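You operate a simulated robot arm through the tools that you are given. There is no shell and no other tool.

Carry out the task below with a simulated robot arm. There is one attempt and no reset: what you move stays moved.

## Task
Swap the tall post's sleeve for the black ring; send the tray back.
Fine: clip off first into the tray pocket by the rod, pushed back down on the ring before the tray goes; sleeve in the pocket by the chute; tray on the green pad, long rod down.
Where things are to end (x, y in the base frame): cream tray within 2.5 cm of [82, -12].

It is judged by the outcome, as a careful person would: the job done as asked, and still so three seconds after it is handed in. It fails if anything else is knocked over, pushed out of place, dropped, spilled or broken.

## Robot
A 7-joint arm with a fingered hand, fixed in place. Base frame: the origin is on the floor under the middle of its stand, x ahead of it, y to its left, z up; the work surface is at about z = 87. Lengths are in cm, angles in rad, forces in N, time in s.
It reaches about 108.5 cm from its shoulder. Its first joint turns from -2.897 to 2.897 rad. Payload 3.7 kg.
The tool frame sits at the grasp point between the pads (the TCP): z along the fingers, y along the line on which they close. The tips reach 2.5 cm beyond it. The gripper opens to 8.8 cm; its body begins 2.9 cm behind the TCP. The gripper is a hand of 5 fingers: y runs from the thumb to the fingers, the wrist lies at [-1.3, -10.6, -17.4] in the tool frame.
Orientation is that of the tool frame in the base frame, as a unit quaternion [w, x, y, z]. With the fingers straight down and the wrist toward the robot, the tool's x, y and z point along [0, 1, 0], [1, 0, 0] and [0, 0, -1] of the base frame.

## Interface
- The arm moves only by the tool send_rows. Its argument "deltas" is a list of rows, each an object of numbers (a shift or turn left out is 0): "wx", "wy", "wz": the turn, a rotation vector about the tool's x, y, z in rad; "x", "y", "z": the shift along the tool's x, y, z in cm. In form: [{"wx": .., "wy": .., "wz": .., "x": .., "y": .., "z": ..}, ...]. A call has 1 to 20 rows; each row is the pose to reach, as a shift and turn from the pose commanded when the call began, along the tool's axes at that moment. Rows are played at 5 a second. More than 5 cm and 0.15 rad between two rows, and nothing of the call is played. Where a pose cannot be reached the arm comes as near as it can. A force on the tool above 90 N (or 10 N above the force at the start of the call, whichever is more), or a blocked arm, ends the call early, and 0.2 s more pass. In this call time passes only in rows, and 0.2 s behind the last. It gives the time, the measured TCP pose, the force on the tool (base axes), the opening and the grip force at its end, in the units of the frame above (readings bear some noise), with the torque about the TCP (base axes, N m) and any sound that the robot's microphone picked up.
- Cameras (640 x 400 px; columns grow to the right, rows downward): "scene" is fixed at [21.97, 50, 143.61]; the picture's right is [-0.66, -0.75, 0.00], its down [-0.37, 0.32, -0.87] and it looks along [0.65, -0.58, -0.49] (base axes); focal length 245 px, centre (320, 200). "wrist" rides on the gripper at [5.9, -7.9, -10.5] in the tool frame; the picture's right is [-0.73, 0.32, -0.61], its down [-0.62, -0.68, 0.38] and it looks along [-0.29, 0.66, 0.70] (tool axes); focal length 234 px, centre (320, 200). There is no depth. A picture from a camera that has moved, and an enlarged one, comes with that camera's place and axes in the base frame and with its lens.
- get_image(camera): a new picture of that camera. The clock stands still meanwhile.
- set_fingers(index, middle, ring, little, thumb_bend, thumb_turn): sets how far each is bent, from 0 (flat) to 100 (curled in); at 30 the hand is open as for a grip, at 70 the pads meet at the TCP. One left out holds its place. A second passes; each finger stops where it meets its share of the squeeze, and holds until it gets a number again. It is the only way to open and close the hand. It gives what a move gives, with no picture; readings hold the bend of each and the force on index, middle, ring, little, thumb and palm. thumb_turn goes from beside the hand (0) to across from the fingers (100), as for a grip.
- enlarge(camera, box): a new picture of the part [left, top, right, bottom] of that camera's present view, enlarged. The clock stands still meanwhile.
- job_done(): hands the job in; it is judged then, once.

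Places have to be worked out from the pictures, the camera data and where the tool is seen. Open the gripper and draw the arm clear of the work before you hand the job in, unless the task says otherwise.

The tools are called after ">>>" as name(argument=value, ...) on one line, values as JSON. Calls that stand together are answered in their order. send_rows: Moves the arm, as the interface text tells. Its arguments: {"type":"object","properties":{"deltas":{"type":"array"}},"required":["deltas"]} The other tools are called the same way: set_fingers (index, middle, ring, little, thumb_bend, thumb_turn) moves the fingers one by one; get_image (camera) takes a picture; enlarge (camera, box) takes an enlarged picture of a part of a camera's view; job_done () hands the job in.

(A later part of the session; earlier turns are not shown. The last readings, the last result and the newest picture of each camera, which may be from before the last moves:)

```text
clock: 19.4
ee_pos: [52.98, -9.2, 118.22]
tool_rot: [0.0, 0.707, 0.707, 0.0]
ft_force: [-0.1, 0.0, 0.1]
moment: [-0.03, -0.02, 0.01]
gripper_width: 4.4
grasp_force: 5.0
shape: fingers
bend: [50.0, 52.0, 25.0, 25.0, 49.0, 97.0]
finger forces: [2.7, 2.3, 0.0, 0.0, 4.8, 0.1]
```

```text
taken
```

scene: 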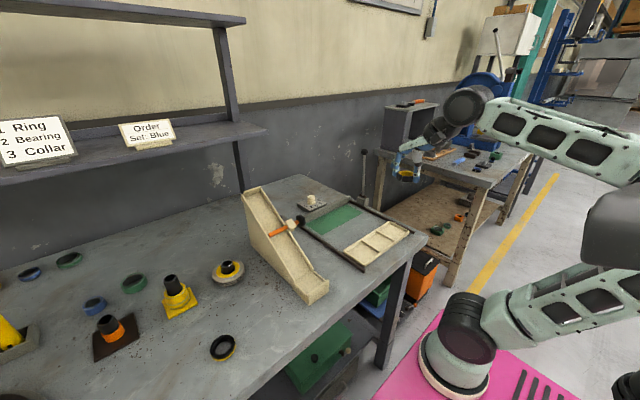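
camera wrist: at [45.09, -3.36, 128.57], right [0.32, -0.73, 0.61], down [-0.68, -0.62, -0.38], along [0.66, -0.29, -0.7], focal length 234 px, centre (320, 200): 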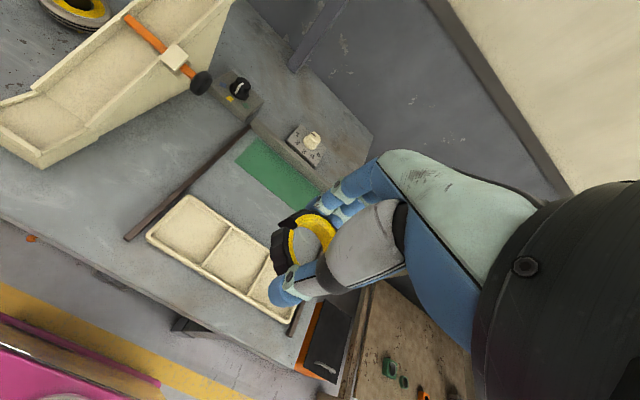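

>>> enlarge(camera="wrist", box=[130, 180, 310, 330])

>>> enlarge(camera="wrist", box=[240, 160, 400, 320])

>>> enlarge(camera="scene", box=[330, 210, 430, 280])

>>> enlarge(camera="scene", box=[335, 135, 395, 225])

```text
2.67 times, centred on (220, 255) of wrist
camera zoom: at [45.09, -3.36, 128.57], right [0.32, -0.73, 0.61], down [-0.68, -0.62, -0.38], along [0.66, -0.29, -0.7], focal length 624 px, centre (587, 53)
```

zoom: 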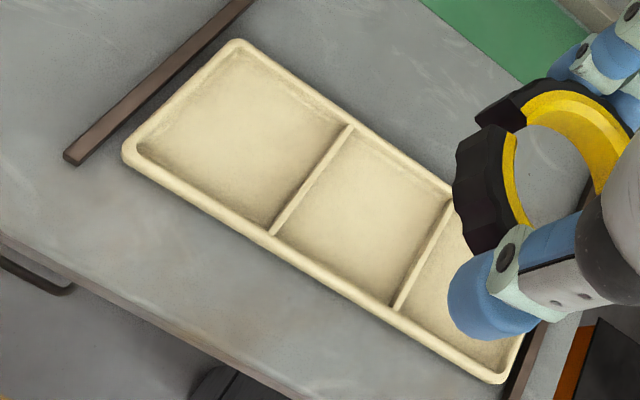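

```text
2.50 times, centred on (320, 240) of wrist
camera zoom: at [45.09, -3.36, 128.57], right [0.32, -0.73, 0.61], down [-0.68, -0.62, -0.38], along [0.66, -0.29, -0.7], focal length 585 px, centre (320, 100)
```

zoom: 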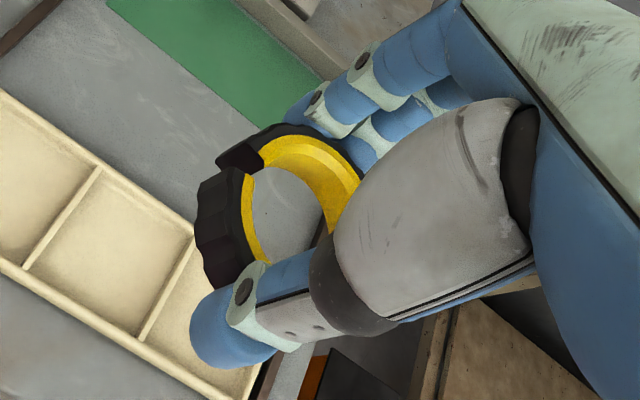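

```text
5.71 times, centred on (380, 245) of scene
camera zoom: at [21.97, 50.0, 143.61], right [-0.66, -0.75, 0.0], down [-0.37, 0.32, -0.87], along [0.65, -0.58, -0.49], focal length 1399 px, centre (-23, -57)
```

zoom: 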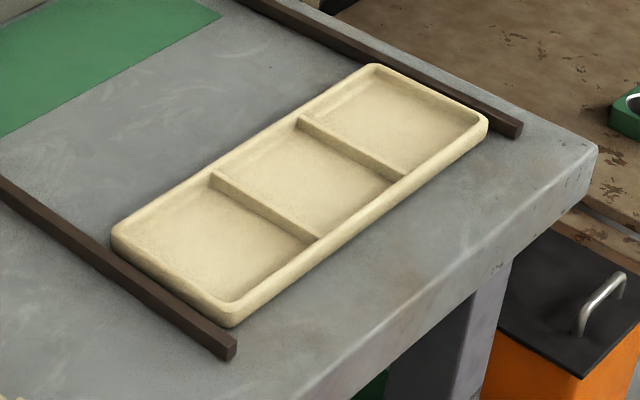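

```text
4.44 times, centred on (365, 180) of scene
camera zoom: at [21.97, 50.0, 143.61], right [-0.66, -0.75, 0.0], down [-0.37, 0.32, -0.87], along [0.65, -0.58, -0.49], focal length 1088 px, centre (120, 289)
```

zoom: 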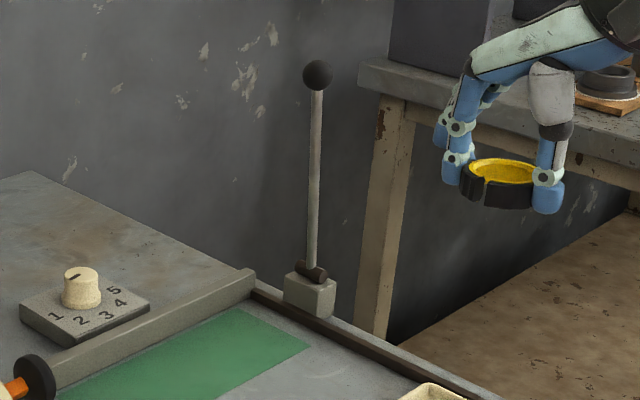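

From this view the tray rim is at about z 89, with pockets about 6.8 × 7.8 cm. The lever's hinge pin runs along x, and the lever leans slightly toward +y. I straighten the ring and little fingers to see whether they lift clear of the tray when flat.

>>> set_fingers(ring=0, little=0)

>>> enlarge(camera="scene", box=[385, 125, 455, 195])

>>> enlarge(camera="wrist", box=[240, 130, 440, 330])

```text
clock: 20.4
ee_pos: [53.0, -9.22, 118.2]
tool_rot: [0.0, 0.707, 0.707, 0.0]
ft_force: [0.4, -0.8, -0.1]
moment: [-0.01, 0.0, 0.02]
gripper_width: 4.4
grasp_force: 5.0
shape: fingers
bend: [50.0, 52.0, 0.0, 0.0, 49.0, 97.0]
finger forces: [2.6, 2.4, 0.0, 0.0, 4.8, 0.1]
```

```text
5.71 times, centred on (420, 160) of scene
camera zoom: at [21.97, 50.0, 143.61], right [-0.66, -0.75, 0.0], down [-0.37, 0.32, -0.87], along [0.65, -0.58, -0.49], focal length 1399 px, centre (-251, 429)
```

zoom: 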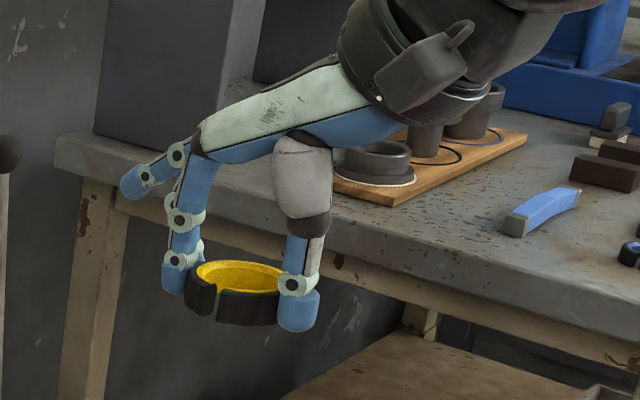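

```text
2.00 times, centred on (340, 230) of wrist
camera zoom: at [45.11, -3.34, 128.6], right [0.32, -0.73, 0.61], down [-0.68, -0.62, -0.38], along [0.66, -0.29, -0.7], focal length 468 px, centre (280, 140)
```

zoom: 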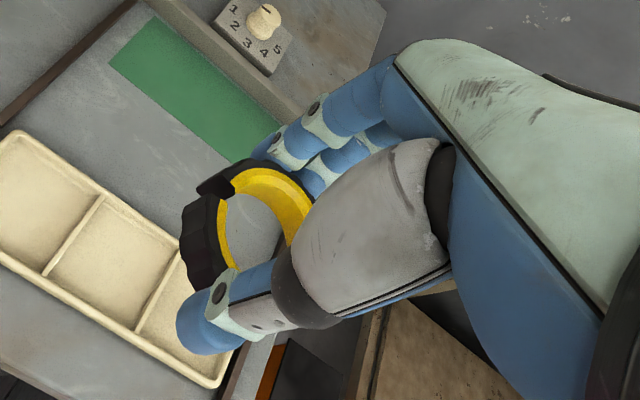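

That view is very informative: straightened fingers lift well clear, and there is ample room under the palm for the post. I move over the rod-side pocket near [59.5, −19.5] and yaw about 0.85 rad so the thumb–index line lies along the pocket diagonal.

>>> send_rows(deltas=[{"x": -1.5, "y": 1, "z": 1, "wz": 0.12}, {"x": -3, "y": 2, "z": 2, "wz": 0.24}, {"x": -4.5, "y": 3, "z": 3.5, "wz": 0.36}, {"x": -6, "y": 4, "z": 5, "wz": 0.48}, {"x": -7.5, "y": 5, "z": 6.5, "wz": 0.6}, {"x": -9, "y": 6, "z": 8, "wz": 0.72}, {"x": -10.3, "y": 6.5, "z": 9.5, "wz": 0.85}, {"x": -10.3, "y": 6.5, "z": 12, "wz": 0.85}, {"x": -10.3, "y": 6.5, "z": 14, "wz": 0.85}])

>>> get_image(camera="wrist")

>>> enlarge(camera="scene", box=[330, 150, 450, 280])

```text
clock: 22.4
ee_pos: [59.42, -19.57, 104.22]
tool_rot: [0.001, 0.936, 0.352, 0.0]
ft_force: [0.0, -0.3, -0.3]
moment: [0.0, -0.01, 0.0]
gripper_width: 4.38
grasp_force: 4.7
shape: fingers
bend: [50.0, 52.0, 0.0, 0.0, 49.0, 97.0]
finger forces: [2.6, 2.3, 0.0, 0.1, 4.8, 0.0]
```

```text
taken
camera wrist: at [58.61, -9.82, 114.6], right [-0.33, -0.72, 0.61], down [-0.92, 0.1, -0.38], along [0.22, -0.69, -0.7], focal length 234 px, centre (320, 200)
```

wrist: 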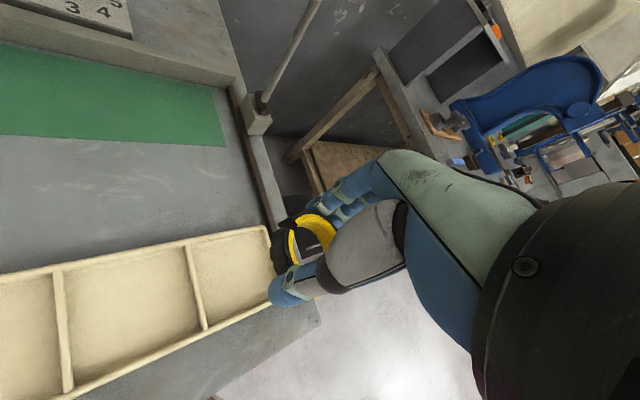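

```text
3.08 times, centred on (390, 215) of scene
camera zoom: at [21.97, 50.0, 143.61], right [-0.66, -0.75, 0.0], down [-0.37, 0.32, -0.87], along [0.65, -0.58, -0.49], focal length 754 px, centre (105, 154)
```

zoom: 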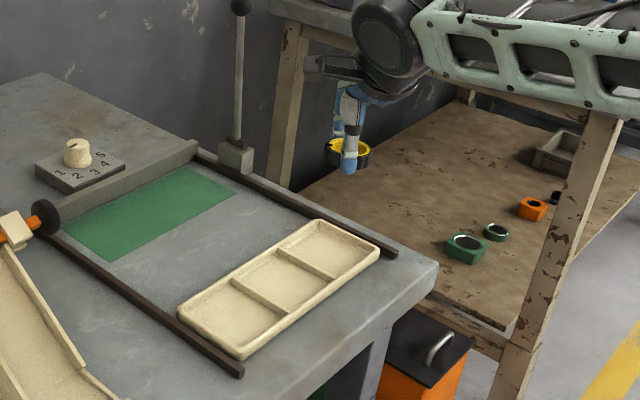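

The hand is centred over the rod-side pocket. I fine-tune the yaw a little and descend so the clip hangs just above the rim, then look again.

>>> send_rows(deltas=[{"x": -0.1, "y": 0, "z": 2, "wz": 0.065}, {"x": -0.19, "y": -0.04, "z": 4, "wz": 0.127}, {"x": -0.19, "y": -0.04, "z": 6.5, "wz": 0.127}, {"x": -0.19, "y": -0.04, "z": 8.5, "wz": 0.127}, {"x": -0.19, "y": -0.04, "z": 9.5, "wz": 0.127}])

>>> enlarge(camera="wrist", box=[180, 170, 400, 350])

>>> enlarge(camera="scene", box=[340, 170, 440, 270])

```text
clock: 23.6
ee_pos: [59.29, -19.7, 94.82]
tool_rot: [0.0, 0.956, 0.293, 0.0]
ft_force: [0.0, 0.3, -0.2]
moment: [-0.04, 0.03, 0.0]
gripper_width: 4.38
grasp_force: 4.7
shape: fingers
bend: [50.0, 52.0, 0.0, 0.0, 49.0, 97.0]
finger forces: [2.6, 2.3, 0.0, 0.0, 4.7, 0.1]
```

```text
2.22 times, centred on (290, 260) of wrist
camera zoom: at [59.71, -9.88, 105.13], right [-0.42, -0.67, 0.61], down [-0.9, 0.22, -0.38], along [0.13, -0.71, -0.7], focal length 520 px, centre (387, 67)
```

zoom: 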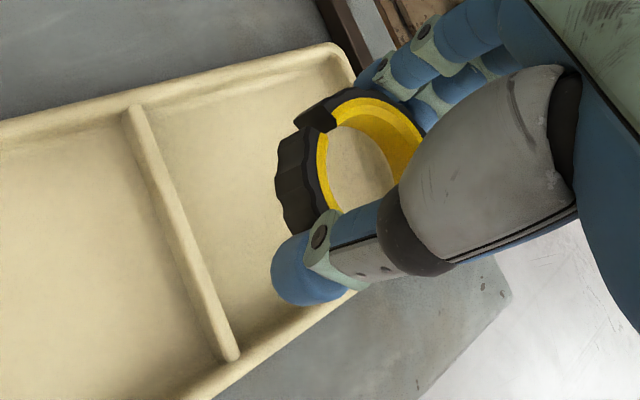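

```text
4.00 times, centred on (390, 220) of scene
camera zoom: at [21.97, 50.0, 143.61], right [-0.66, -0.75, 0.0], down [-0.37, 0.32, -0.87], along [0.65, -0.58, -0.49], focal length 980 px, centre (40, 120)
```

zoom: 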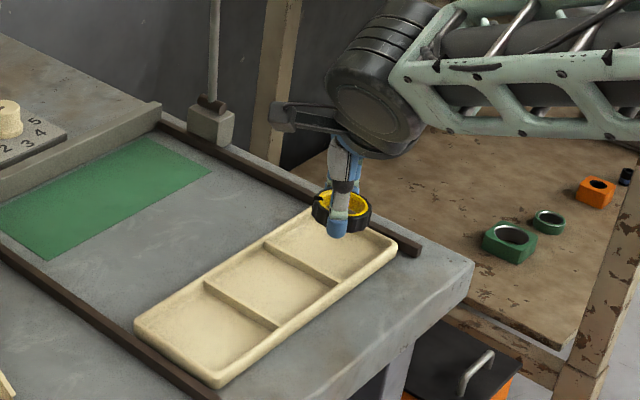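

The clip hangs over the pocket, but the middle finger would hit the end wall. I straighten it here, leaving the clip pinched by thumb and index, before going in.

>>> set_fingers(middle=0)

>>> enlarge(camera="wrist", box=[180, 170, 400, 350])

```text
clock: 24.6
ee_pos: [59.28, -19.8, 94.79]
tool_rot: [0.0, 0.956, 0.293, 0.001]
ft_force: [0.0, -0.4, 0.5]
moment: [0.01, 0.01, 0.01]
gripper_width: 4.36
grasp_force: 3.9
shape: fingers
bend: [50.0, 0.0, 0.0, 0.0, 50.0, 97.0]
finger forces: [3.7, 0.0, 0.0, 0.0, 3.4, 0.1]
```

```text
2.22 times, centred on (290, 260) of wrist
camera zoom: at [59.71, -9.87, 105.14], right [-0.42, -0.67, 0.61], down [-0.9, 0.22, -0.38], along [0.13, -0.71, -0.7], focal length 520 px, centre (387, 67)
```

zoom: 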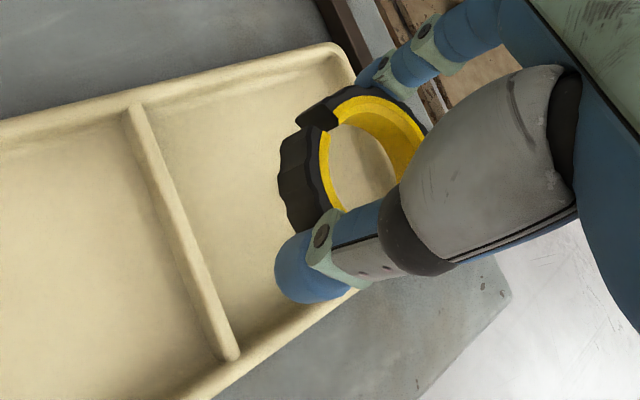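

The clip stays level in the two-finger pinch. I lower it slowly into the pocket, watching the force.

>>> send_rows(deltas=[{"z": 0.6}, {"z": 1.2}, {"z": 1.8}, {"z": 2.4}, {"z": 2.8}])

>>> enlarge(camera="wrist", box=[180, 170, 400, 350])

>>> enlarge(camera="scene", box=[340, 190, 420, 260])

```text
clock: 25.8
ee_pos: [59.2, -19.79, 92.01]
tool_rot: [0.001, 0.956, 0.292, 0.0]
ft_force: [-1.2, 0.4, -0.6]
moment: [-0.02, 0.0, 0.0]
gripper_width: 4.36
grasp_force: 3.5
shape: fingers
bend: [50.0, 0.0, 0.0, 0.0, 50.0, 97.0]
finger forces: [3.6, 0.0, 0.0, 0.1, 3.6, 0.0]
```

```text
2.22 times, centred on (290, 260) of wrist
camera zoom: at [59.69, -9.88, 102.27], right [-0.42, -0.67, 0.61], down [-0.9, 0.22, -0.38], along [0.13, -0.71, -0.7], focal length 520 px, centre (387, 67)
```

zoom: 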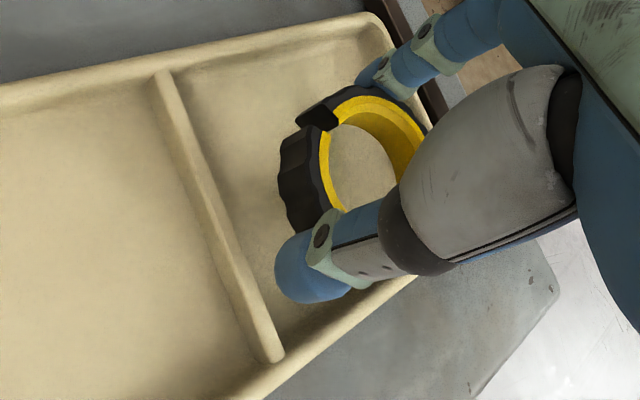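

```text
5.71 times, centred on (380, 225) of scene
camera zoom: at [21.97, 50.0, 143.61], right [-0.66, -0.75, 0.0], down [-0.37, 0.32, -0.87], along [0.65, -0.58, -0.49], focal length 1399 px, centre (-23, 57)
```

zoom: 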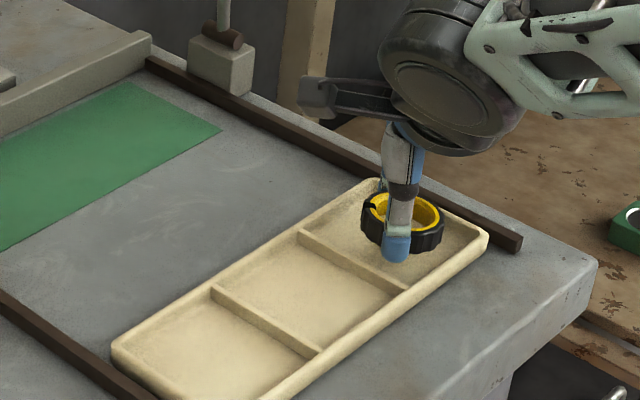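

No contact yet. I continue down in fine steps until a light touch is felt.

>>> send_rows(deltas=[{"z": 0.3}, {"z": 0.6}, {"z": 0.9}])

>>> enlarge(camera="wrist", box=[180, 170, 400, 350])

>>> enlarge(camera="scene", box=[360, 200, 420, 250])

```text
clock: 26.6
ee_pos: [59.34, -19.68, 91.16]
tool_rot: [-0.001, 0.956, 0.293, 0.0]
ft_force: [-0.1, 0.8, 0.7]
moment: [0.03, -0.01, 0.02]
gripper_width: 4.34
grasp_force: 3.6
shape: fingers
bend: [50.0, 0.0, 0.0, 0.0, 50.0, 97.0]
finger forces: [3.6, 0.1, 0.0, 0.0, 3.5, 0.0]
```

```text
2.22 times, centred on (290, 260) of wrist
camera zoom: at [59.7, -9.86, 101.41], right [-0.42, -0.67, 0.61], down [-0.9, 0.22, -0.38], along [0.13, -0.71, -0.7], focal length 520 px, centre (387, 67)
```

zoom: 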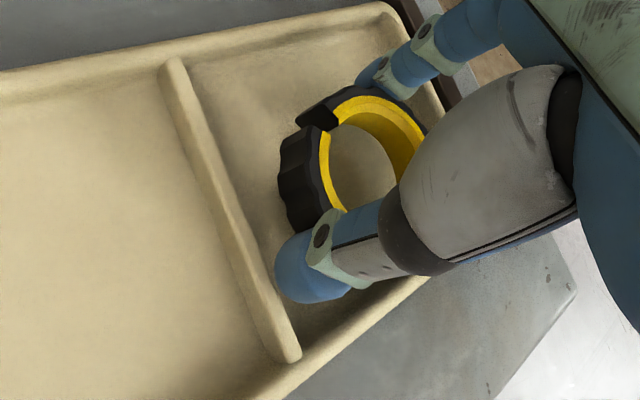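

```text
8.00 times, centred on (390, 225) of scene
camera zoom: at [21.97, 50.0, 143.61], right [-0.66, -0.75, 0.0], down [-0.37, 0.32, -0.87], along [0.65, -0.58, -0.49], focal length 1959 px, centre (-240, 0)
```

zoom: 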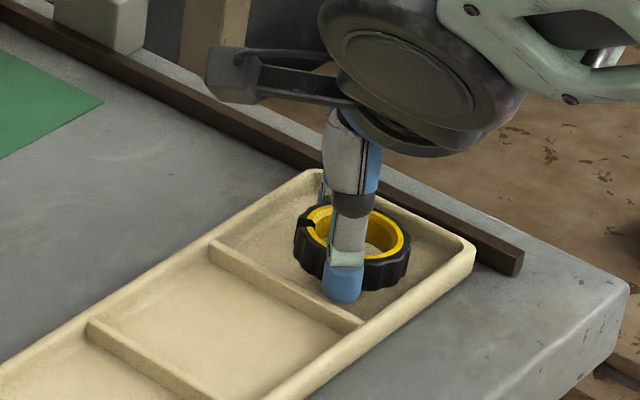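

Still no contact force, with the thumb tip inside the pocket. I go down a bit more in 0.2 cm steps.

>>> send_rows(deltas=[{"z": 0.2}, {"z": 0.4}])

>>> enlarge(camera="scene", box=[360, 200, 420, 250])

>>> enlarge(camera="wrist", box=[180, 170, 400, 350])

```text
clock: 27.2
ee_pos: [59.28, -19.72, 90.7]
tool_rot: [0.0, 0.956, 0.292, 0.0]
ft_force: [0.4, 0.5, 0.9]
moment: [0.0, -0.02, -0.02]
gripper_width: 4.38
grasp_force: 3.5
shape: fingers
bend: [50.0, 0.0, 0.0, 0.0, 50.0, 97.0]
finger forces: [3.6, 0.0, 0.0, 0.0, 3.5, 0.1]
```

```text
8.00 times, centred on (390, 225) of scene
camera zoom: at [21.97, 50.0, 143.61], right [-0.66, -0.75, 0.0], down [-0.37, 0.32, -0.87], along [0.65, -0.58, -0.49], focal length 1959 px, centre (-240, 0)
```

zoom: 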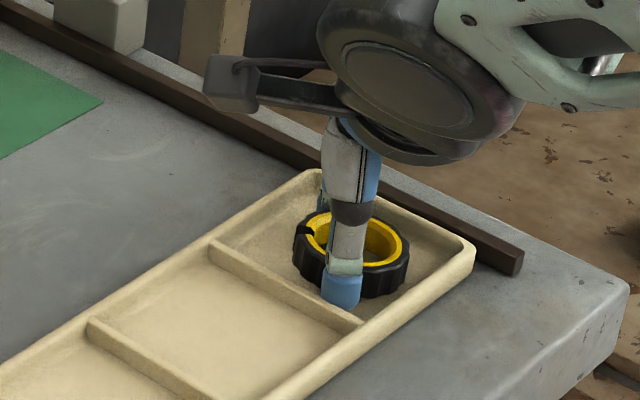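

```text
2.22 times, centred on (290, 260) of wrist
camera zoom: at [59.72, -9.88, 100.97], right [-0.42, -0.67, 0.61], down [-0.9, 0.22, -0.38], along [0.13, -0.71, -0.7], focal length 520 px, centre (387, 67)
```

zoom: 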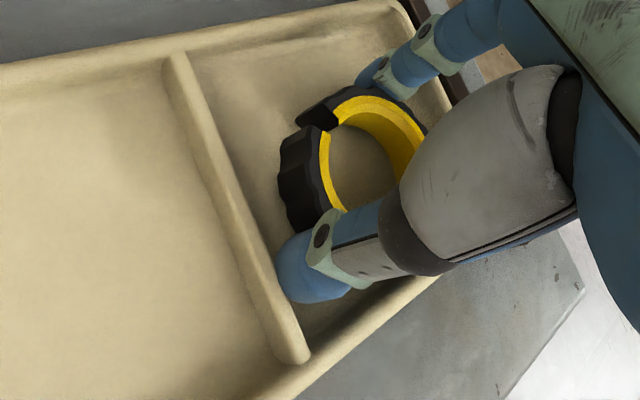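

>>> send_rows(deltas=[{"z": 0.15}, {"z": 0.3}, {"z": 0.45}])

>>> enlarge(camera="scene", box=[360, 200, 420, 250])

```text
clock: 28.0
ee_pos: [59.37, -19.68, 90.33]
tool_rot: [0.0, 0.956, 0.292, 0.001]
ft_force: [-1.1, 0.8, 11.5]
moment: [-0.22, -0.2, 0.01]
gripper_width: 4.37
grasp_force: 8.3
shape: fingers
bend: [50.0, 0.0, 0.0, 0.0, 50.0, 97.0]
finger forces: [12.8, 0.0, 0.1, 0.1, 4.0, 0.2]
```

```text
8.00 times, centred on (390, 225) of scene
camera zoom: at [21.97, 50.0, 143.61], right [-0.66, -0.75, 0.0], down [-0.37, 0.32, -0.87], along [0.65, -0.58, -0.49], focal length 1959 px, centre (-240, 0)
```

zoom: 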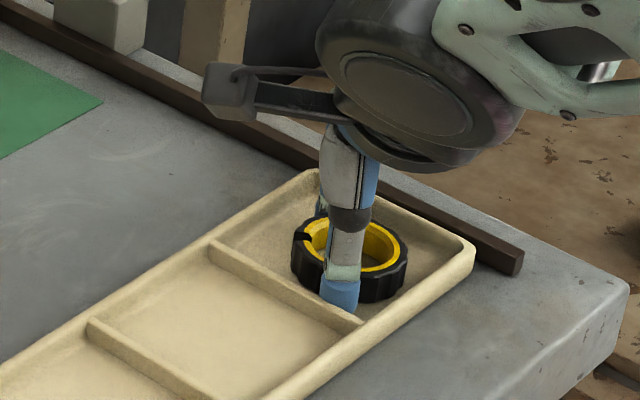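

Contact was felt at TCP z≈90.3 (11 N, index tip on the pocket floor). I back up 0.3 cm and open thumb and index just enough to free the clip.

>>> send_rows(deltas=[{"z": -0.3}])

>>> set_fingers(index=44, thumb_bend=44)

>>> enlarge(camera="wrist", box=[180, 170, 400, 350])

>>> enlarge(camera="scene", box=[360, 200, 420, 250])

```text
clock: 28.4
ee_pos: [59.33, -19.74, 90.4]
tool_rot: [0.0, 0.956, 0.293, 0.0]
ft_force: [0.0, 0.3, -0.3]
moment: [-0.01, -0.02, 0.05]
gripper_width: 4.35
grasp_force: 3.7
shape: fingers
bend: [50.0, 0.0, 0.0, 0.0, 50.0, 97.0]
finger forces: [3.6, 0.0, 0.0, 0.0, 3.5, 0.1]
```

```text
clock: 29.4
ee_pos: [59.45, -19.74, 90.55]
tool_rot: [0.001, 0.956, 0.292, 0.0]
ft_force: [-0.4, -0.7, 0.6]
moment: [-0.01, 0.02, -0.04]
gripper_width: 5.37
grasp_force: 0.4
shape: fingers
bend: [44.0, 0.0, 0.0, 0.0, 45.0, 98.0]
finger forces: [0.1, 0.0, 0.0, 0.0, 0.5, 0.1]
```

```text
2.22 times, centred on (290, 260) of wrist
camera zoom: at [59.71, -9.85, 100.86], right [-0.42, -0.67, 0.61], down [-0.9, 0.22, -0.38], along [0.13, -0.71, -0.7], focal length 520 px, centre (387, 67)
```

zoom: 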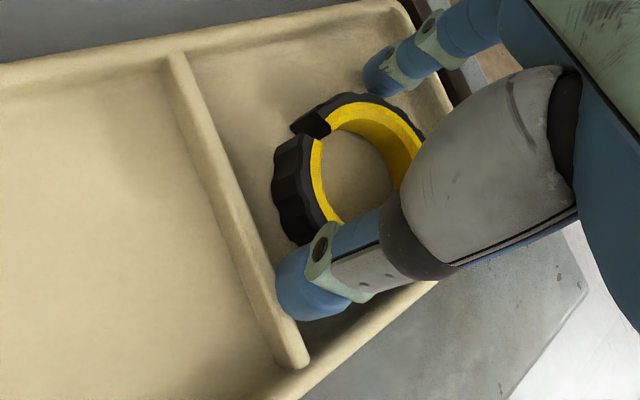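

```text
8.00 times, centred on (390, 225) of scene
camera zoom: at [21.97, 50.0, 143.61], right [-0.66, -0.75, 0.0], down [-0.37, 0.32, -0.87], along [0.65, -0.58, -0.49], focal length 1959 px, centre (-240, 0)
```

zoom: 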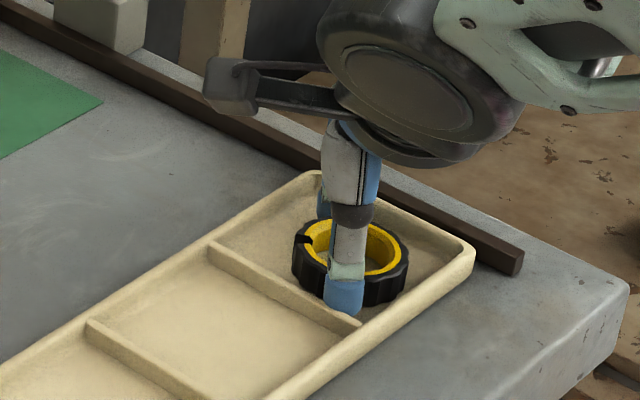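

The clip lies flat in the rod-side pocket, released. I withdraw straight up.

>>> send_rows(deltas=[{"z": -0.5}, {"z": -1.2}, {"z": -2.2}, {"z": -4}, {"z": -7}, {"z": -10.5}, {"z": -14.5}])

>>> get_image(camera="wrist")

>>> enlarge(camera="scene", box=[360, 200, 420, 250])

```text
clock: 31.0
ee_pos: [59.44, -19.87, 105.0]
tool_rot: [0.0, 0.956, 0.293, -0.001]
ft_force: [0.0, -1.0, 1.1]
moment: [0.03, -0.02, -0.01]
gripper_width: 5.43
grasp_force: 0.2
shape: fingers
bend: [44.0, 0.0, 0.0, 0.0, 44.0, 98.0]
finger forces: [0.0, 0.0, 0.1, 0.0, 0.1, 0.0]
```

```text
taken
camera wrist: at [59.72, -9.87, 115.41], right [-0.42, -0.67, 0.61], down [-0.9, 0.22, -0.38], along [0.13, -0.71, -0.7], focal length 234 px, centre (320, 200)
```

wrist: 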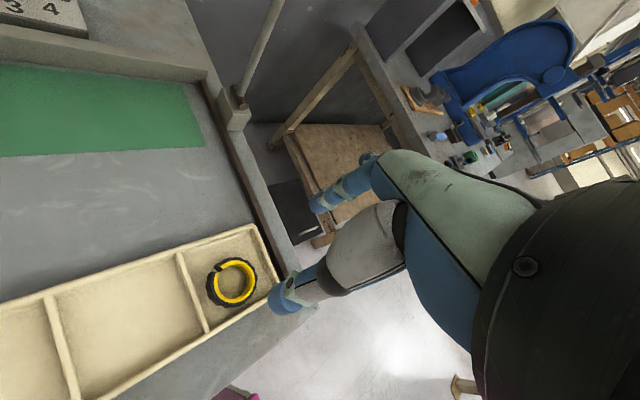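

```text
8.00 times, centred on (390, 225) of scene
camera zoom: at [21.97, 50.0, 143.61], right [-0.66, -0.75, 0.0], down [-0.37, 0.32, -0.87], along [0.65, -0.58, -0.49], focal length 1959 px, centre (-240, 0)
```

zoom: 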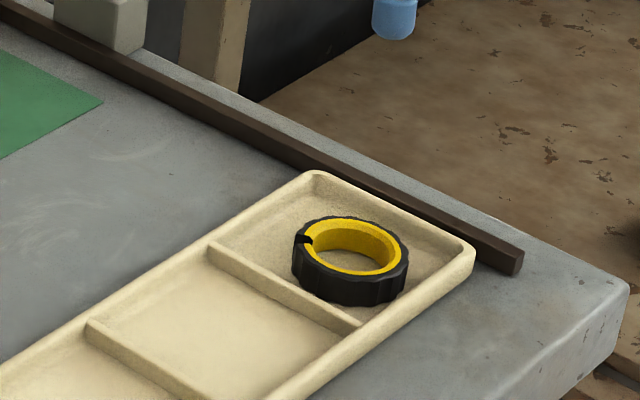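

The clip sits flat in the rod-side pocket. I return over the chute at a safe height to the tall post, turning the hand back to its original heading on the way.

>>> send_rows(deltas=[{"x": 1.11, "y": -0.91, "z": -4}, {"x": 2.79, "y": -2.28, "z": -8}, {"x": 5.02, "y": -4.1, "z": -12}, {"x": 7.24, "y": -5.92, "z": -14.5}, {"x": 10.25, "y": -8.37, "z": -14.5, "wz": -0.1}, {"x": 13.32, "y": -10.87, "z": -14.5, "wz": -0.2}, {"x": 16.33, "y": -13.33, "z": -14.5, "wz": -0.3}, {"x": 19.39, "y": -15.83, "z": -14.5, "wz": -0.4}, {"x": 22.4, "y": -18.29, "z": -14.5, "wz": -0.5}, {"x": 25.41, "y": -20.75, "z": -14.5, "wz": -0.6}, {"x": 28.48, "y": -23.25, "z": -14.5, "wz": -0.7}, {"x": 31.49, "y": -25.71, "z": -14.5, "wz": -0.8}, {"x": 34.5, "y": -28.16, "z": -14.5, "wz": -0.9}, {"x": 37.56, "y": -30.67, "z": -14.5, "wz": -0.977}, {"x": 40.57, "y": -33.12, "z": -14.5, "wz": -0.977}, {"x": 43.64, "y": -35.63, "z": -14.5, "wz": -0.977}, {"x": 46.65, "y": -38.08, "z": -14.5, "wz": -0.977}, {"x": 49.71, "y": -40.59, "z": -13, "wz": -0.977}, {"x": 52.72, "y": -43.04, "z": -10, "wz": -0.977}, {"x": 55.73, "y": -45.5, "z": -7, "wz": -0.977}])

>>> set_fingers(index=30, middle=30, thumb_bend=30)

>>> get_image(camera="wrist")

>>> enlarge(camera="scene", box=[120, 200, 240, 320])

```text
clock: 35.2
ee_pos: [80.16, 49.18, 112.12]
tool_rot: [0.0, 0.708, 0.706, 0.001]
ft_force: [-0.2, -0.6, 0.2]
moment: [-0.01, -0.06, -0.01]
gripper_width: 5.41
grasp_force: 0.0
shape: fingers
bend: [44.0, 0.0, 0.0, 0.0, 44.0, 98.0]
finger forces: [0.0, 0.1, 0.0, 0.1, 0.1, 0.0]
```

```text
clock: 36.2
ee_pos: [80.15, 49.14, 111.93]
tool_rot: [0.0, 0.707, 0.707, 0.0]
ft_force: [-0.3, -0.3, -0.3]
moment: [0.02, 0.01, 0.0]
gripper_width: 8.45
grasp_force: 0.0
shape: fingers
bend: [30.0, 30.0, 0.0, 0.0, 30.0, 98.0]
finger forces: [0.0, 0.0, 0.1, 0.0, 0.0, 0.0]
```

```text
taken
camera wrist: at [72.17, 55.14, 122.36], right [0.32, -0.73, 0.61], down [-0.68, -0.62, -0.38], along [0.66, -0.29, -0.7], focal length 234 px, centre (320, 200)
```

wrist: 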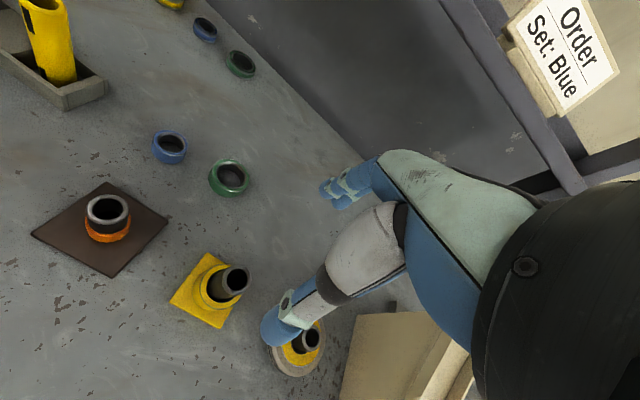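

```text
3.33 times, centred on (180, 260) of scene
camera zoom: at [21.97, 50.0, 143.61], right [-0.66, -0.75, 0.0], down [-0.37, 0.32, -0.87], along [0.65, -0.58, -0.49], focal length 816 px, centre (787, 0)
```

zoom: 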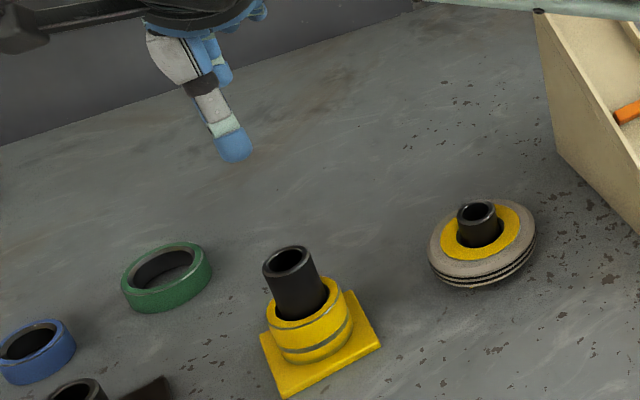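

The sleeve alone is now on the tall post. I descend over it with the thumb, index and middle fingers open, stopping first with the tips about level with the sleeve top.

>>> send_rows(deltas=[{"z": 3}, {"z": 6}, {"z": 9}, {"z": 12}, {"z": 14.5}, {"z": 16.5}, {"z": 18}, {"z": 18.9}])

>>> enlarge(camera="wrist", box=[220, 160, 420, 360])

>>> enlarge(camera="scene", box=[140, 250, 220, 320])

```text
clock: 38.0
ee_pos: [80.1, 49.3, 93.12]
tool_rot: [0.0, 0.707, 0.707, 0.0]
ft_force: [0.0, -0.6, 0.2]
moment: [0.01, -0.01, 0.0]
gripper_width: 8.45
grasp_force: 0.0
shape: fingers
bend: [30.0, 30.0, 0.0, 0.0, 30.0, 98.0]
finger forces: [0.1, 0.0, 0.1, 0.0, 0.0, 0.0]
```

```text
2.00 times, centred on (320, 260) of wrist
camera zoom: at [72.09, 55.15, 103.48], right [0.32, -0.73, 0.61], down [-0.68, -0.62, -0.38], along [0.66, -0.29, -0.7], focal length 468 px, centre (320, 80)
```

zoom: 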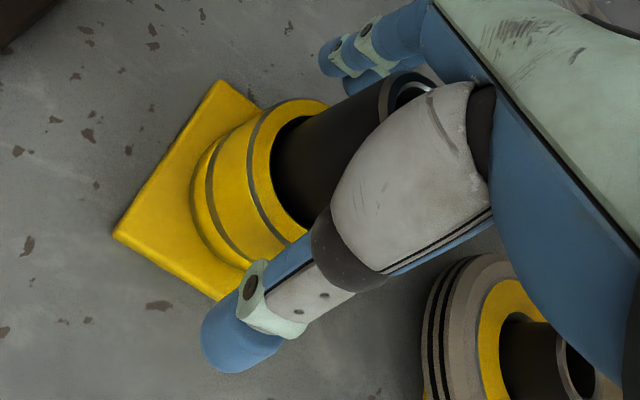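

```text
5.71 times, centred on (180, 285) of scene
camera zoom: at [21.97, 50.0, 143.61], right [-0.66, -0.75, 0.0], down [-0.37, 0.32, -0.87], along [0.65, -0.58, -0.49], focal length 1399 px, centre (1120, -286)
```

zoom: 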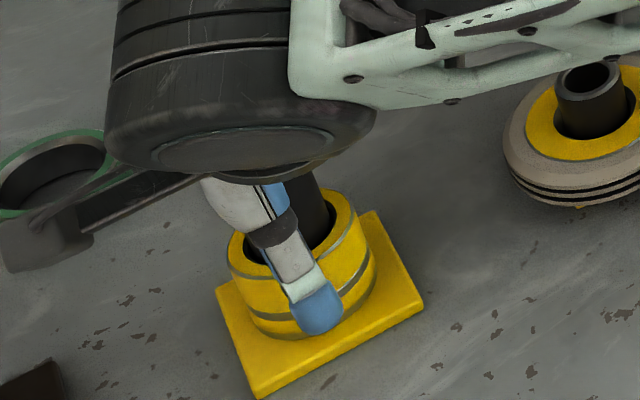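

The tips are beside the sleeve's upper half. I go down another 0.8 cm, watching for any palm contact with the post, then close on the sleeve.

>>> send_rows(deltas=[{"z": 0.4}, {"z": 0.8}])

>>> set_fingers(index=55, middle=55, thumb_bend=55)

>>> enlarge(camera="wrist", box=[220, 160, 420, 360])

>>> enlarge(camera="scene", box=[140, 250, 220, 320])

```text
clock: 38.6
ee_pos: [80.09, 49.16, 92.27]
tool_rot: [0.0, 0.708, 0.706, -0.001]
ft_force: [-0.4, -0.1, -0.2]
moment: [0.01, -0.01, -0.04]
gripper_width: 8.43
grasp_force: 0.0
shape: fingers
bend: [30.0, 30.0, 0.0, 0.0, 30.0, 98.0]
finger forces: [0.1, 0.1, 0.1, 0.0, 0.1, 0.0]
```

```text
clock: 39.6
ee_pos: [79.97, 49.29, 92.29]
tool_rot: [0.0, 0.707, 0.707, 0.0]
ft_force: [0.4, 0.3, 0.1]
moment: [-0.01, -0.06, -0.01]
gripper_width: 4.56
grasp_force: 7.2
shape: fingers
bend: [49.0, 51.0, 0.0, 0.0, 49.0, 97.0]
finger forces: [4.3, 3.0, 0.0, 0.1, 6.6, 0.0]
```

```text
2.00 times, centred on (320, 260) of wrist
camera zoom: at [72.14, 55.12, 102.67], right [0.32, -0.73, 0.61], down [-0.68, -0.62, -0.38], along [0.66, -0.29, -0.7], focal length 468 px, centre (320, 80)
```

zoom: 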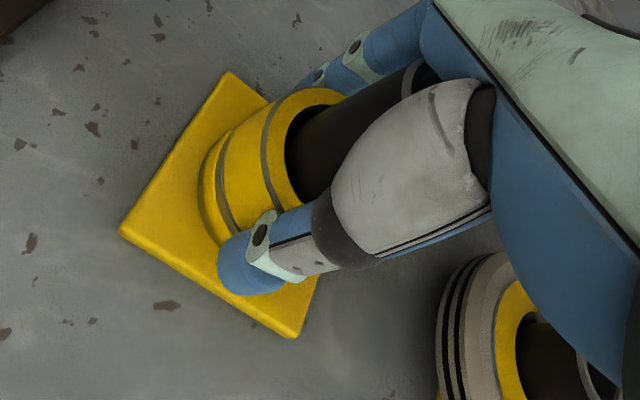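

```text
5.71 times, centred on (180, 285) of scene
camera zoom: at [21.97, 50.0, 143.61], right [-0.66, -0.75, 0.0], down [-0.37, 0.32, -0.87], along [0.65, -0.58, -0.49], focal length 1399 px, centre (1120, -286)
```

zoom: 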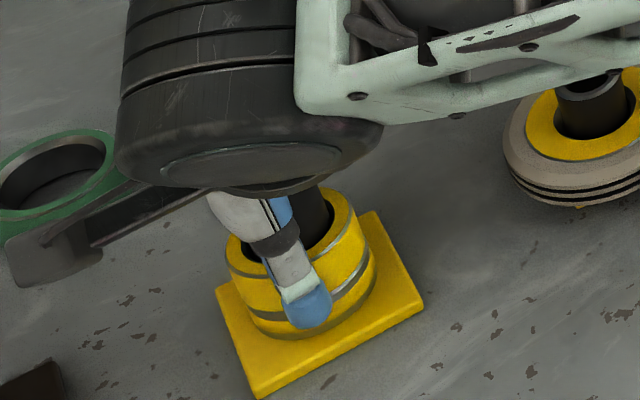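

The sleeve is gripped (7 N, no palm contact). I test-lift it 1 cm.

>>> send_rows(deltas=[{"z": -0.25}, {"z": -0.5}, {"z": -0.75}, {"z": -1}])

>>> enlarge(camera="scene", box=[140, 250, 220, 320])

>>> enlarge(camera="wrist", box=[220, 160, 420, 360])

```text
clock: 40.6
ee_pos: [80.0, 49.29, 93.22]
tool_rot: [0.0, 0.707, 0.707, -0.001]
ft_force: [-0.1, 0.0, -2.2]
moment: [-0.04, -0.01, -0.02]
gripper_width: 4.55
grasp_force: 6.8
shape: fingers
bend: [49.0, 51.0, 0.0, 0.0, 49.0, 97.0]
finger forces: [4.2, 2.6, 0.1, 0.0, 6.8, 0.1]
```

```text
5.71 times, centred on (180, 285) of scene
camera zoom: at [21.97, 50.0, 143.61], right [-0.66, -0.75, 0.0], down [-0.37, 0.32, -0.87], along [0.65, -0.58, -0.49], focal length 1399 px, centre (1120, -286)
```

zoom: 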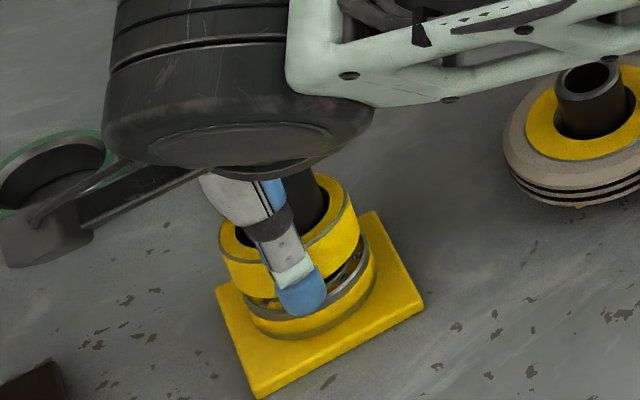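

```text
2.00 times, centred on (320, 260) of wrist
camera zoom: at [72.12, 55.1, 103.64], right [0.32, -0.73, 0.61], down [-0.68, -0.62, -0.38], along [0.66, -0.29, -0.7], focal length 468 px, centre (320, 80)
```

zoom: 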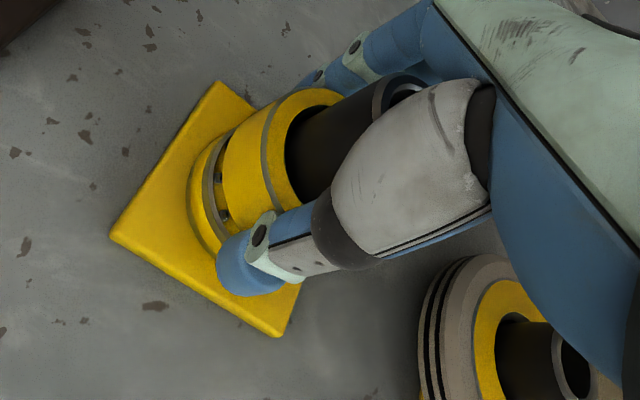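

Only the upper yellow sleeve is rising. A separate lower piece with bearing balls stays on the post, as it should. I continue lifting slowly past the post top.

>>> send_rows(deltas=[{"z": -0.5}, {"z": -1}, {"z": -1.6}, {"z": -2.2}, {"z": -3}, {"z": -4}, {"z": -5.5}, {"z": -7.5}, {"z": -10}, {"z": -13}])

>>> get_image(camera="wrist")

>>> enlarge(camera="scene", box=[120, 220, 220, 320])

```text
clock: 42.8
ee_pos: [80.04, 49.18, 106.32]
tool_rot: [0.0, 0.707, 0.707, 0.0]
ft_force: [-0.1, 0.7, -2.0]
moment: [0.02, 0.04, -0.04]
gripper_width: 4.53
grasp_force: 6.2
shape: fingers
bend: [49.0, 51.0, 0.0, 0.0, 49.0, 97.0]
finger forces: [4.2, 2.6, 0.1, 0.1, 6.7, 0.0]
```

```text
taken
camera wrist: at [72.17, 55.09, 116.64], right [0.32, -0.73, 0.61], down [-0.68, -0.62, -0.38], along [0.66, -0.29, -0.7], focal length 234 px, centre (320, 200)
```

wrist: 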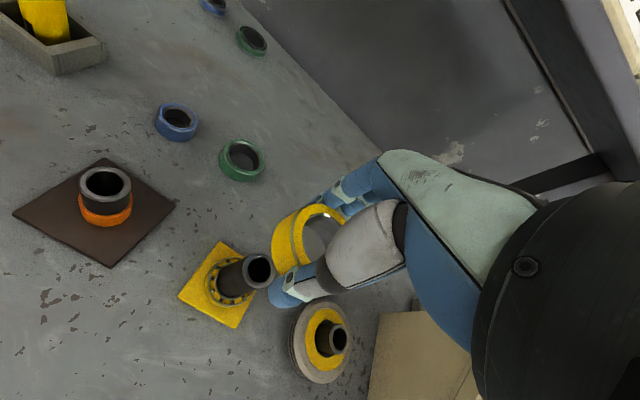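

```text
4.00 times, centred on (170, 270) of scene
camera zoom: at [21.97, 50.0, 143.61], right [-0.66, -0.75, 0.0], down [-0.37, 0.32, -0.87], along [0.65, -0.58, -0.49], focal length 980 px, centre (920, -80)
```

zoom: 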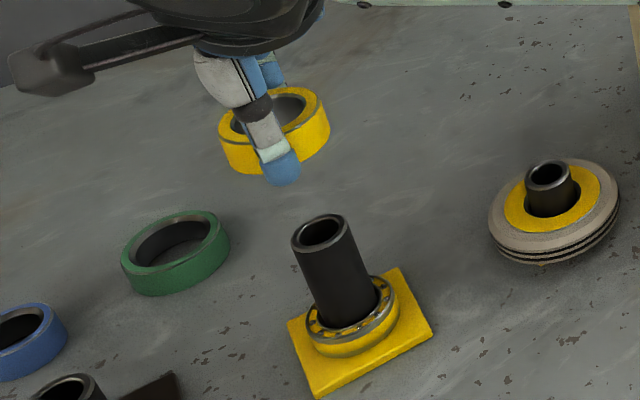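

>>> enlarge(camera="wrist", box=[250, 180, 370, 310])

>>> enlarge(camera="wrist", box=[160, 230, 290, 330])

>>> enlarge(camera="scene", box=[165, 235, 215, 275])

```text
3.08 times, centred on (310, 245) of wrist
camera zoom: at [72.17, 55.09, 116.64], right [0.32, -0.73, 0.61], down [-0.68, -0.62, -0.38], along [0.66, -0.29, -0.7], focal length 720 px, centre (351, 62)
```

zoom: 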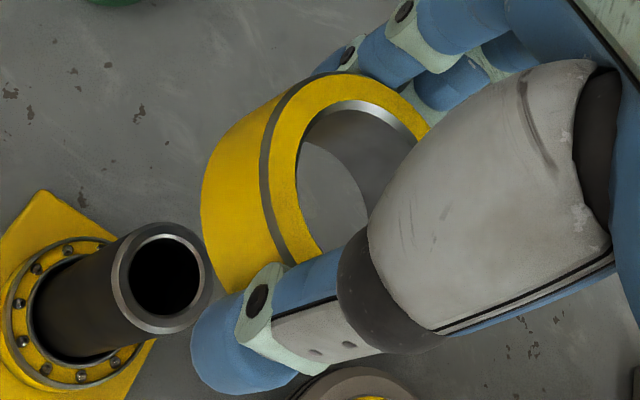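

```text
4.00 times, centred on (225, 280) of wrist
camera zoom: at [72.17, 55.09, 116.64], right [0.32, -0.73, 0.61], down [-0.68, -0.62, -0.38], along [0.66, -0.29, -0.7], focal length 937 px, centre (700, -120)
```

zoom: 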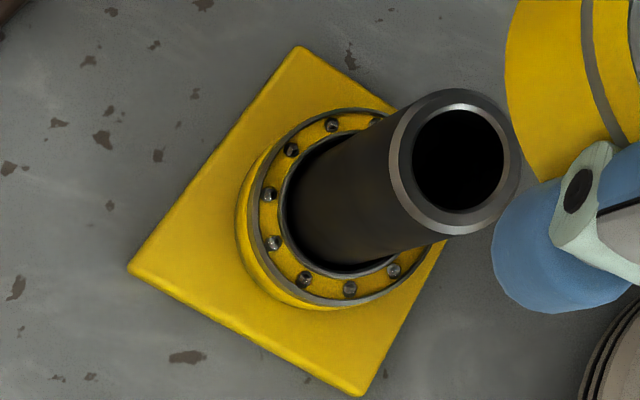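

```text
10.00 times, centred on (190, 255) of scene
camera zoom: at [21.97, 50.0, 143.61], right [-0.66, -0.75, 0.0], down [-0.37, 0.32, -0.87], along [0.65, -0.58, -0.49], focal length 2449 px, centre (1620, -350)
```

zoom: 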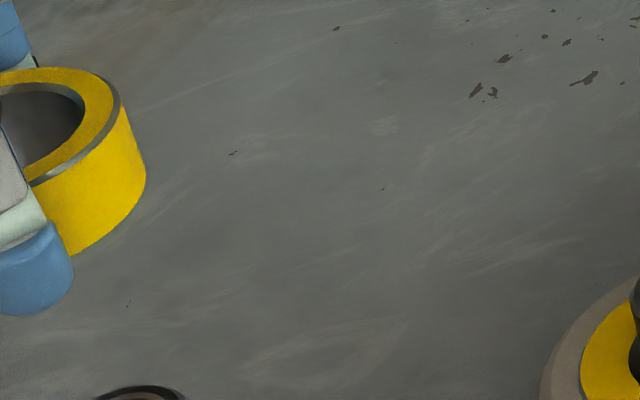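

The sleeve is a single piece and off cleanly, leaving the bearing on its base. I carry it over the chute to above the chute-side pocket near [59.3, −3], yawing to the same diagonal heading.

>>> send_rows(deltas=[{"z": -4}, {"x": -1.04, "y": -0.41, "z": -8}, {"x": -3.13, "y": -1.24, "z": -12}, {"x": -5.74, "y": -2.28, "z": -14.5}, {"x": -8.82, "y": -3.5, "z": -14.5, "wz": 0.08}, {"x": -11.95, "y": -4.74, "z": -14.5, "wz": 0.16}, {"x": -15.03, "y": -5.96, "z": -14.5, "wz": 0.24}, {"x": -18.11, "y": -7.18, "z": -14.5, "wz": 0.32}, {"x": -21.25, "y": -8.42, "z": -14.5, "wz": 0.4}, {"x": -24.33, "y": -9.65, "z": -14.5, "wz": 0.48}, {"x": -27.41, "y": -10.87, "z": -14.5, "wz": 0.56}, {"x": -30.54, "y": -12.11, "z": -14.5, "wz": 0.64}, {"x": -33.62, "y": -13.33, "z": -14.5, "wz": 0.72}, {"x": -36.7, "y": -14.55, "z": -14.5, "wz": 0.8}, {"x": -39.83, "y": -15.79, "z": -14.5, "wz": 0.88}, {"x": -42.91, "y": -17.02, "z": -14.5, "wz": 0.977}, {"x": -45.99, "y": -18.24, "z": -14.5, "wz": 0.977}, {"x": -49.12, "y": -19.48, "z": -12, "wz": 0.977}, {"x": -52.2, "y": -20.7, "z": -9, "wz": 0.977}, {"x": -52.2, "y": -20.7, "z": -5, "wz": 0.977}])

>>> get_image(camera="wrist")

>>> enlarge(camera="scene", box=[280, 150, 440, 280])

```text
clock: 47.0
ee_pos: [59.32, -3.15, 111.33]
tool_rot: [0.001, 0.956, 0.293, 0.001]
ft_force: [0.1, -0.3, -1.9]
moment: [0.01, 0.01, -0.03]
gripper_width: 4.5
grasp_force: 6.3
shape: fingers
bend: [50.0, 52.0, 0.0, 0.0, 49.0, 97.0]
finger forces: [3.9, 2.5, 0.0, 0.1, 6.4, 0.0]
```

```text
taken
camera wrist: at [59.72, 6.84, 121.62], right [-0.42, -0.67, 0.61], down [-0.9, 0.22, -0.38], along [0.13, -0.71, -0.7], focal length 234 px, centre (320, 200)
```

wrist: 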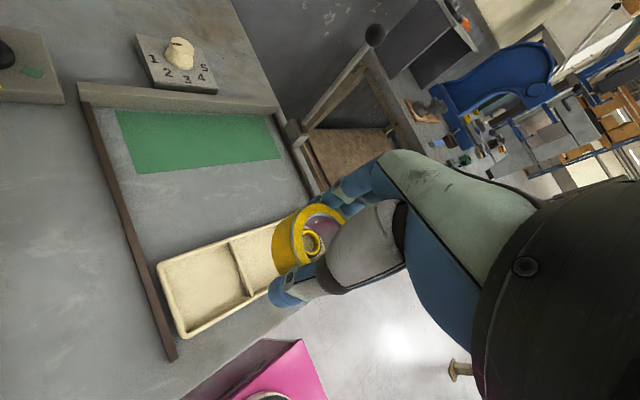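

```text
3.08 times, centred on (360, 215) of scene
camera zoom: at [21.97, 50.0, 143.61], right [-0.66, -0.75, 0.0], down [-0.37, 0.32, -0.87], along [0.65, -0.58, -0.49], focal length 754 px, centre (197, 154)
```

zoom: 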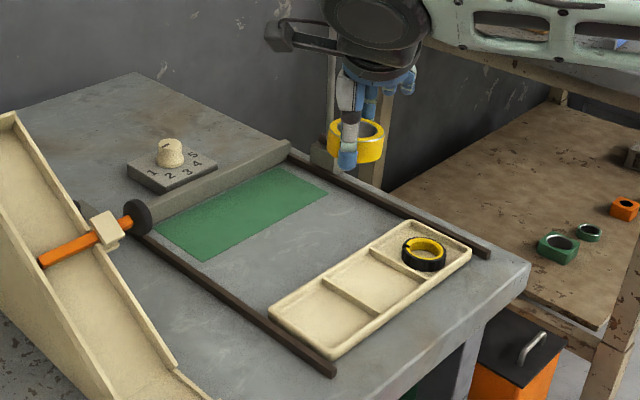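

The sleeve is above the chute-side pocket. I descend to just above rim height and check alignment.

>>> send_rows(deltas=[{"z": 3}, {"z": 6}, {"z": 9}, {"z": 11.5}, {"z": 13.5}, {"z": 15}, {"z": 16.2}])

>>> enlarge(camera="wrist", box=[180, 170, 400, 350])

>>> enlarge(camera="scene", box=[320, 190, 420, 280])

```text
clock: 48.6
ee_pos: [59.34, -3.05, 95.13]
tool_rot: [0.0, 0.956, 0.292, 0.0]
ft_force: [0.0, -0.4, -2.9]
moment: [-0.03, 0.0, 0.0]
gripper_width: 4.53
grasp_force: 6.1
shape: fingers
bend: [50.0, 52.0, 0.0, 0.0, 49.0, 97.0]
finger forces: [4.1, 2.5, 0.0, 0.0, 6.4, 0.1]
```

```text
2.22 times, centred on (290, 260) of wrist
camera zoom: at [59.71, 6.86, 105.46], right [-0.42, -0.67, 0.61], down [-0.9, 0.22, -0.38], along [0.13, -0.71, -0.7], focal length 520 px, centre (387, 67)
```

zoom: 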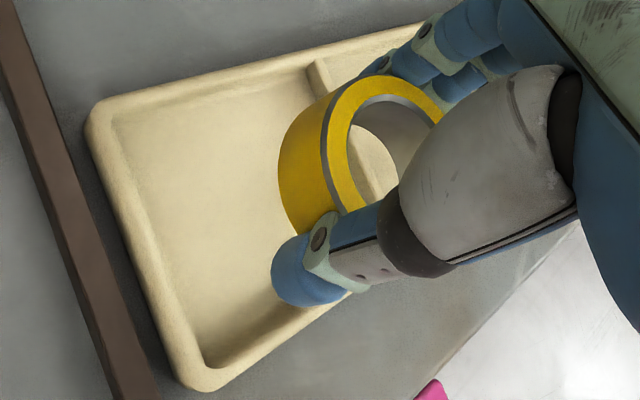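

```text
4.44 times, centred on (370, 235) of scene
camera zoom: at [21.97, 50.0, 143.61], right [-0.66, -0.75, 0.0], down [-0.37, 0.32, -0.87], along [0.65, -0.58, -0.49], focal length 1088 px, centre (98, 44)
```

zoom: 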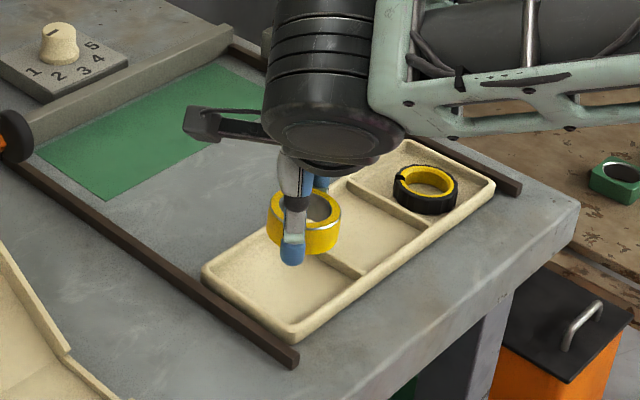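

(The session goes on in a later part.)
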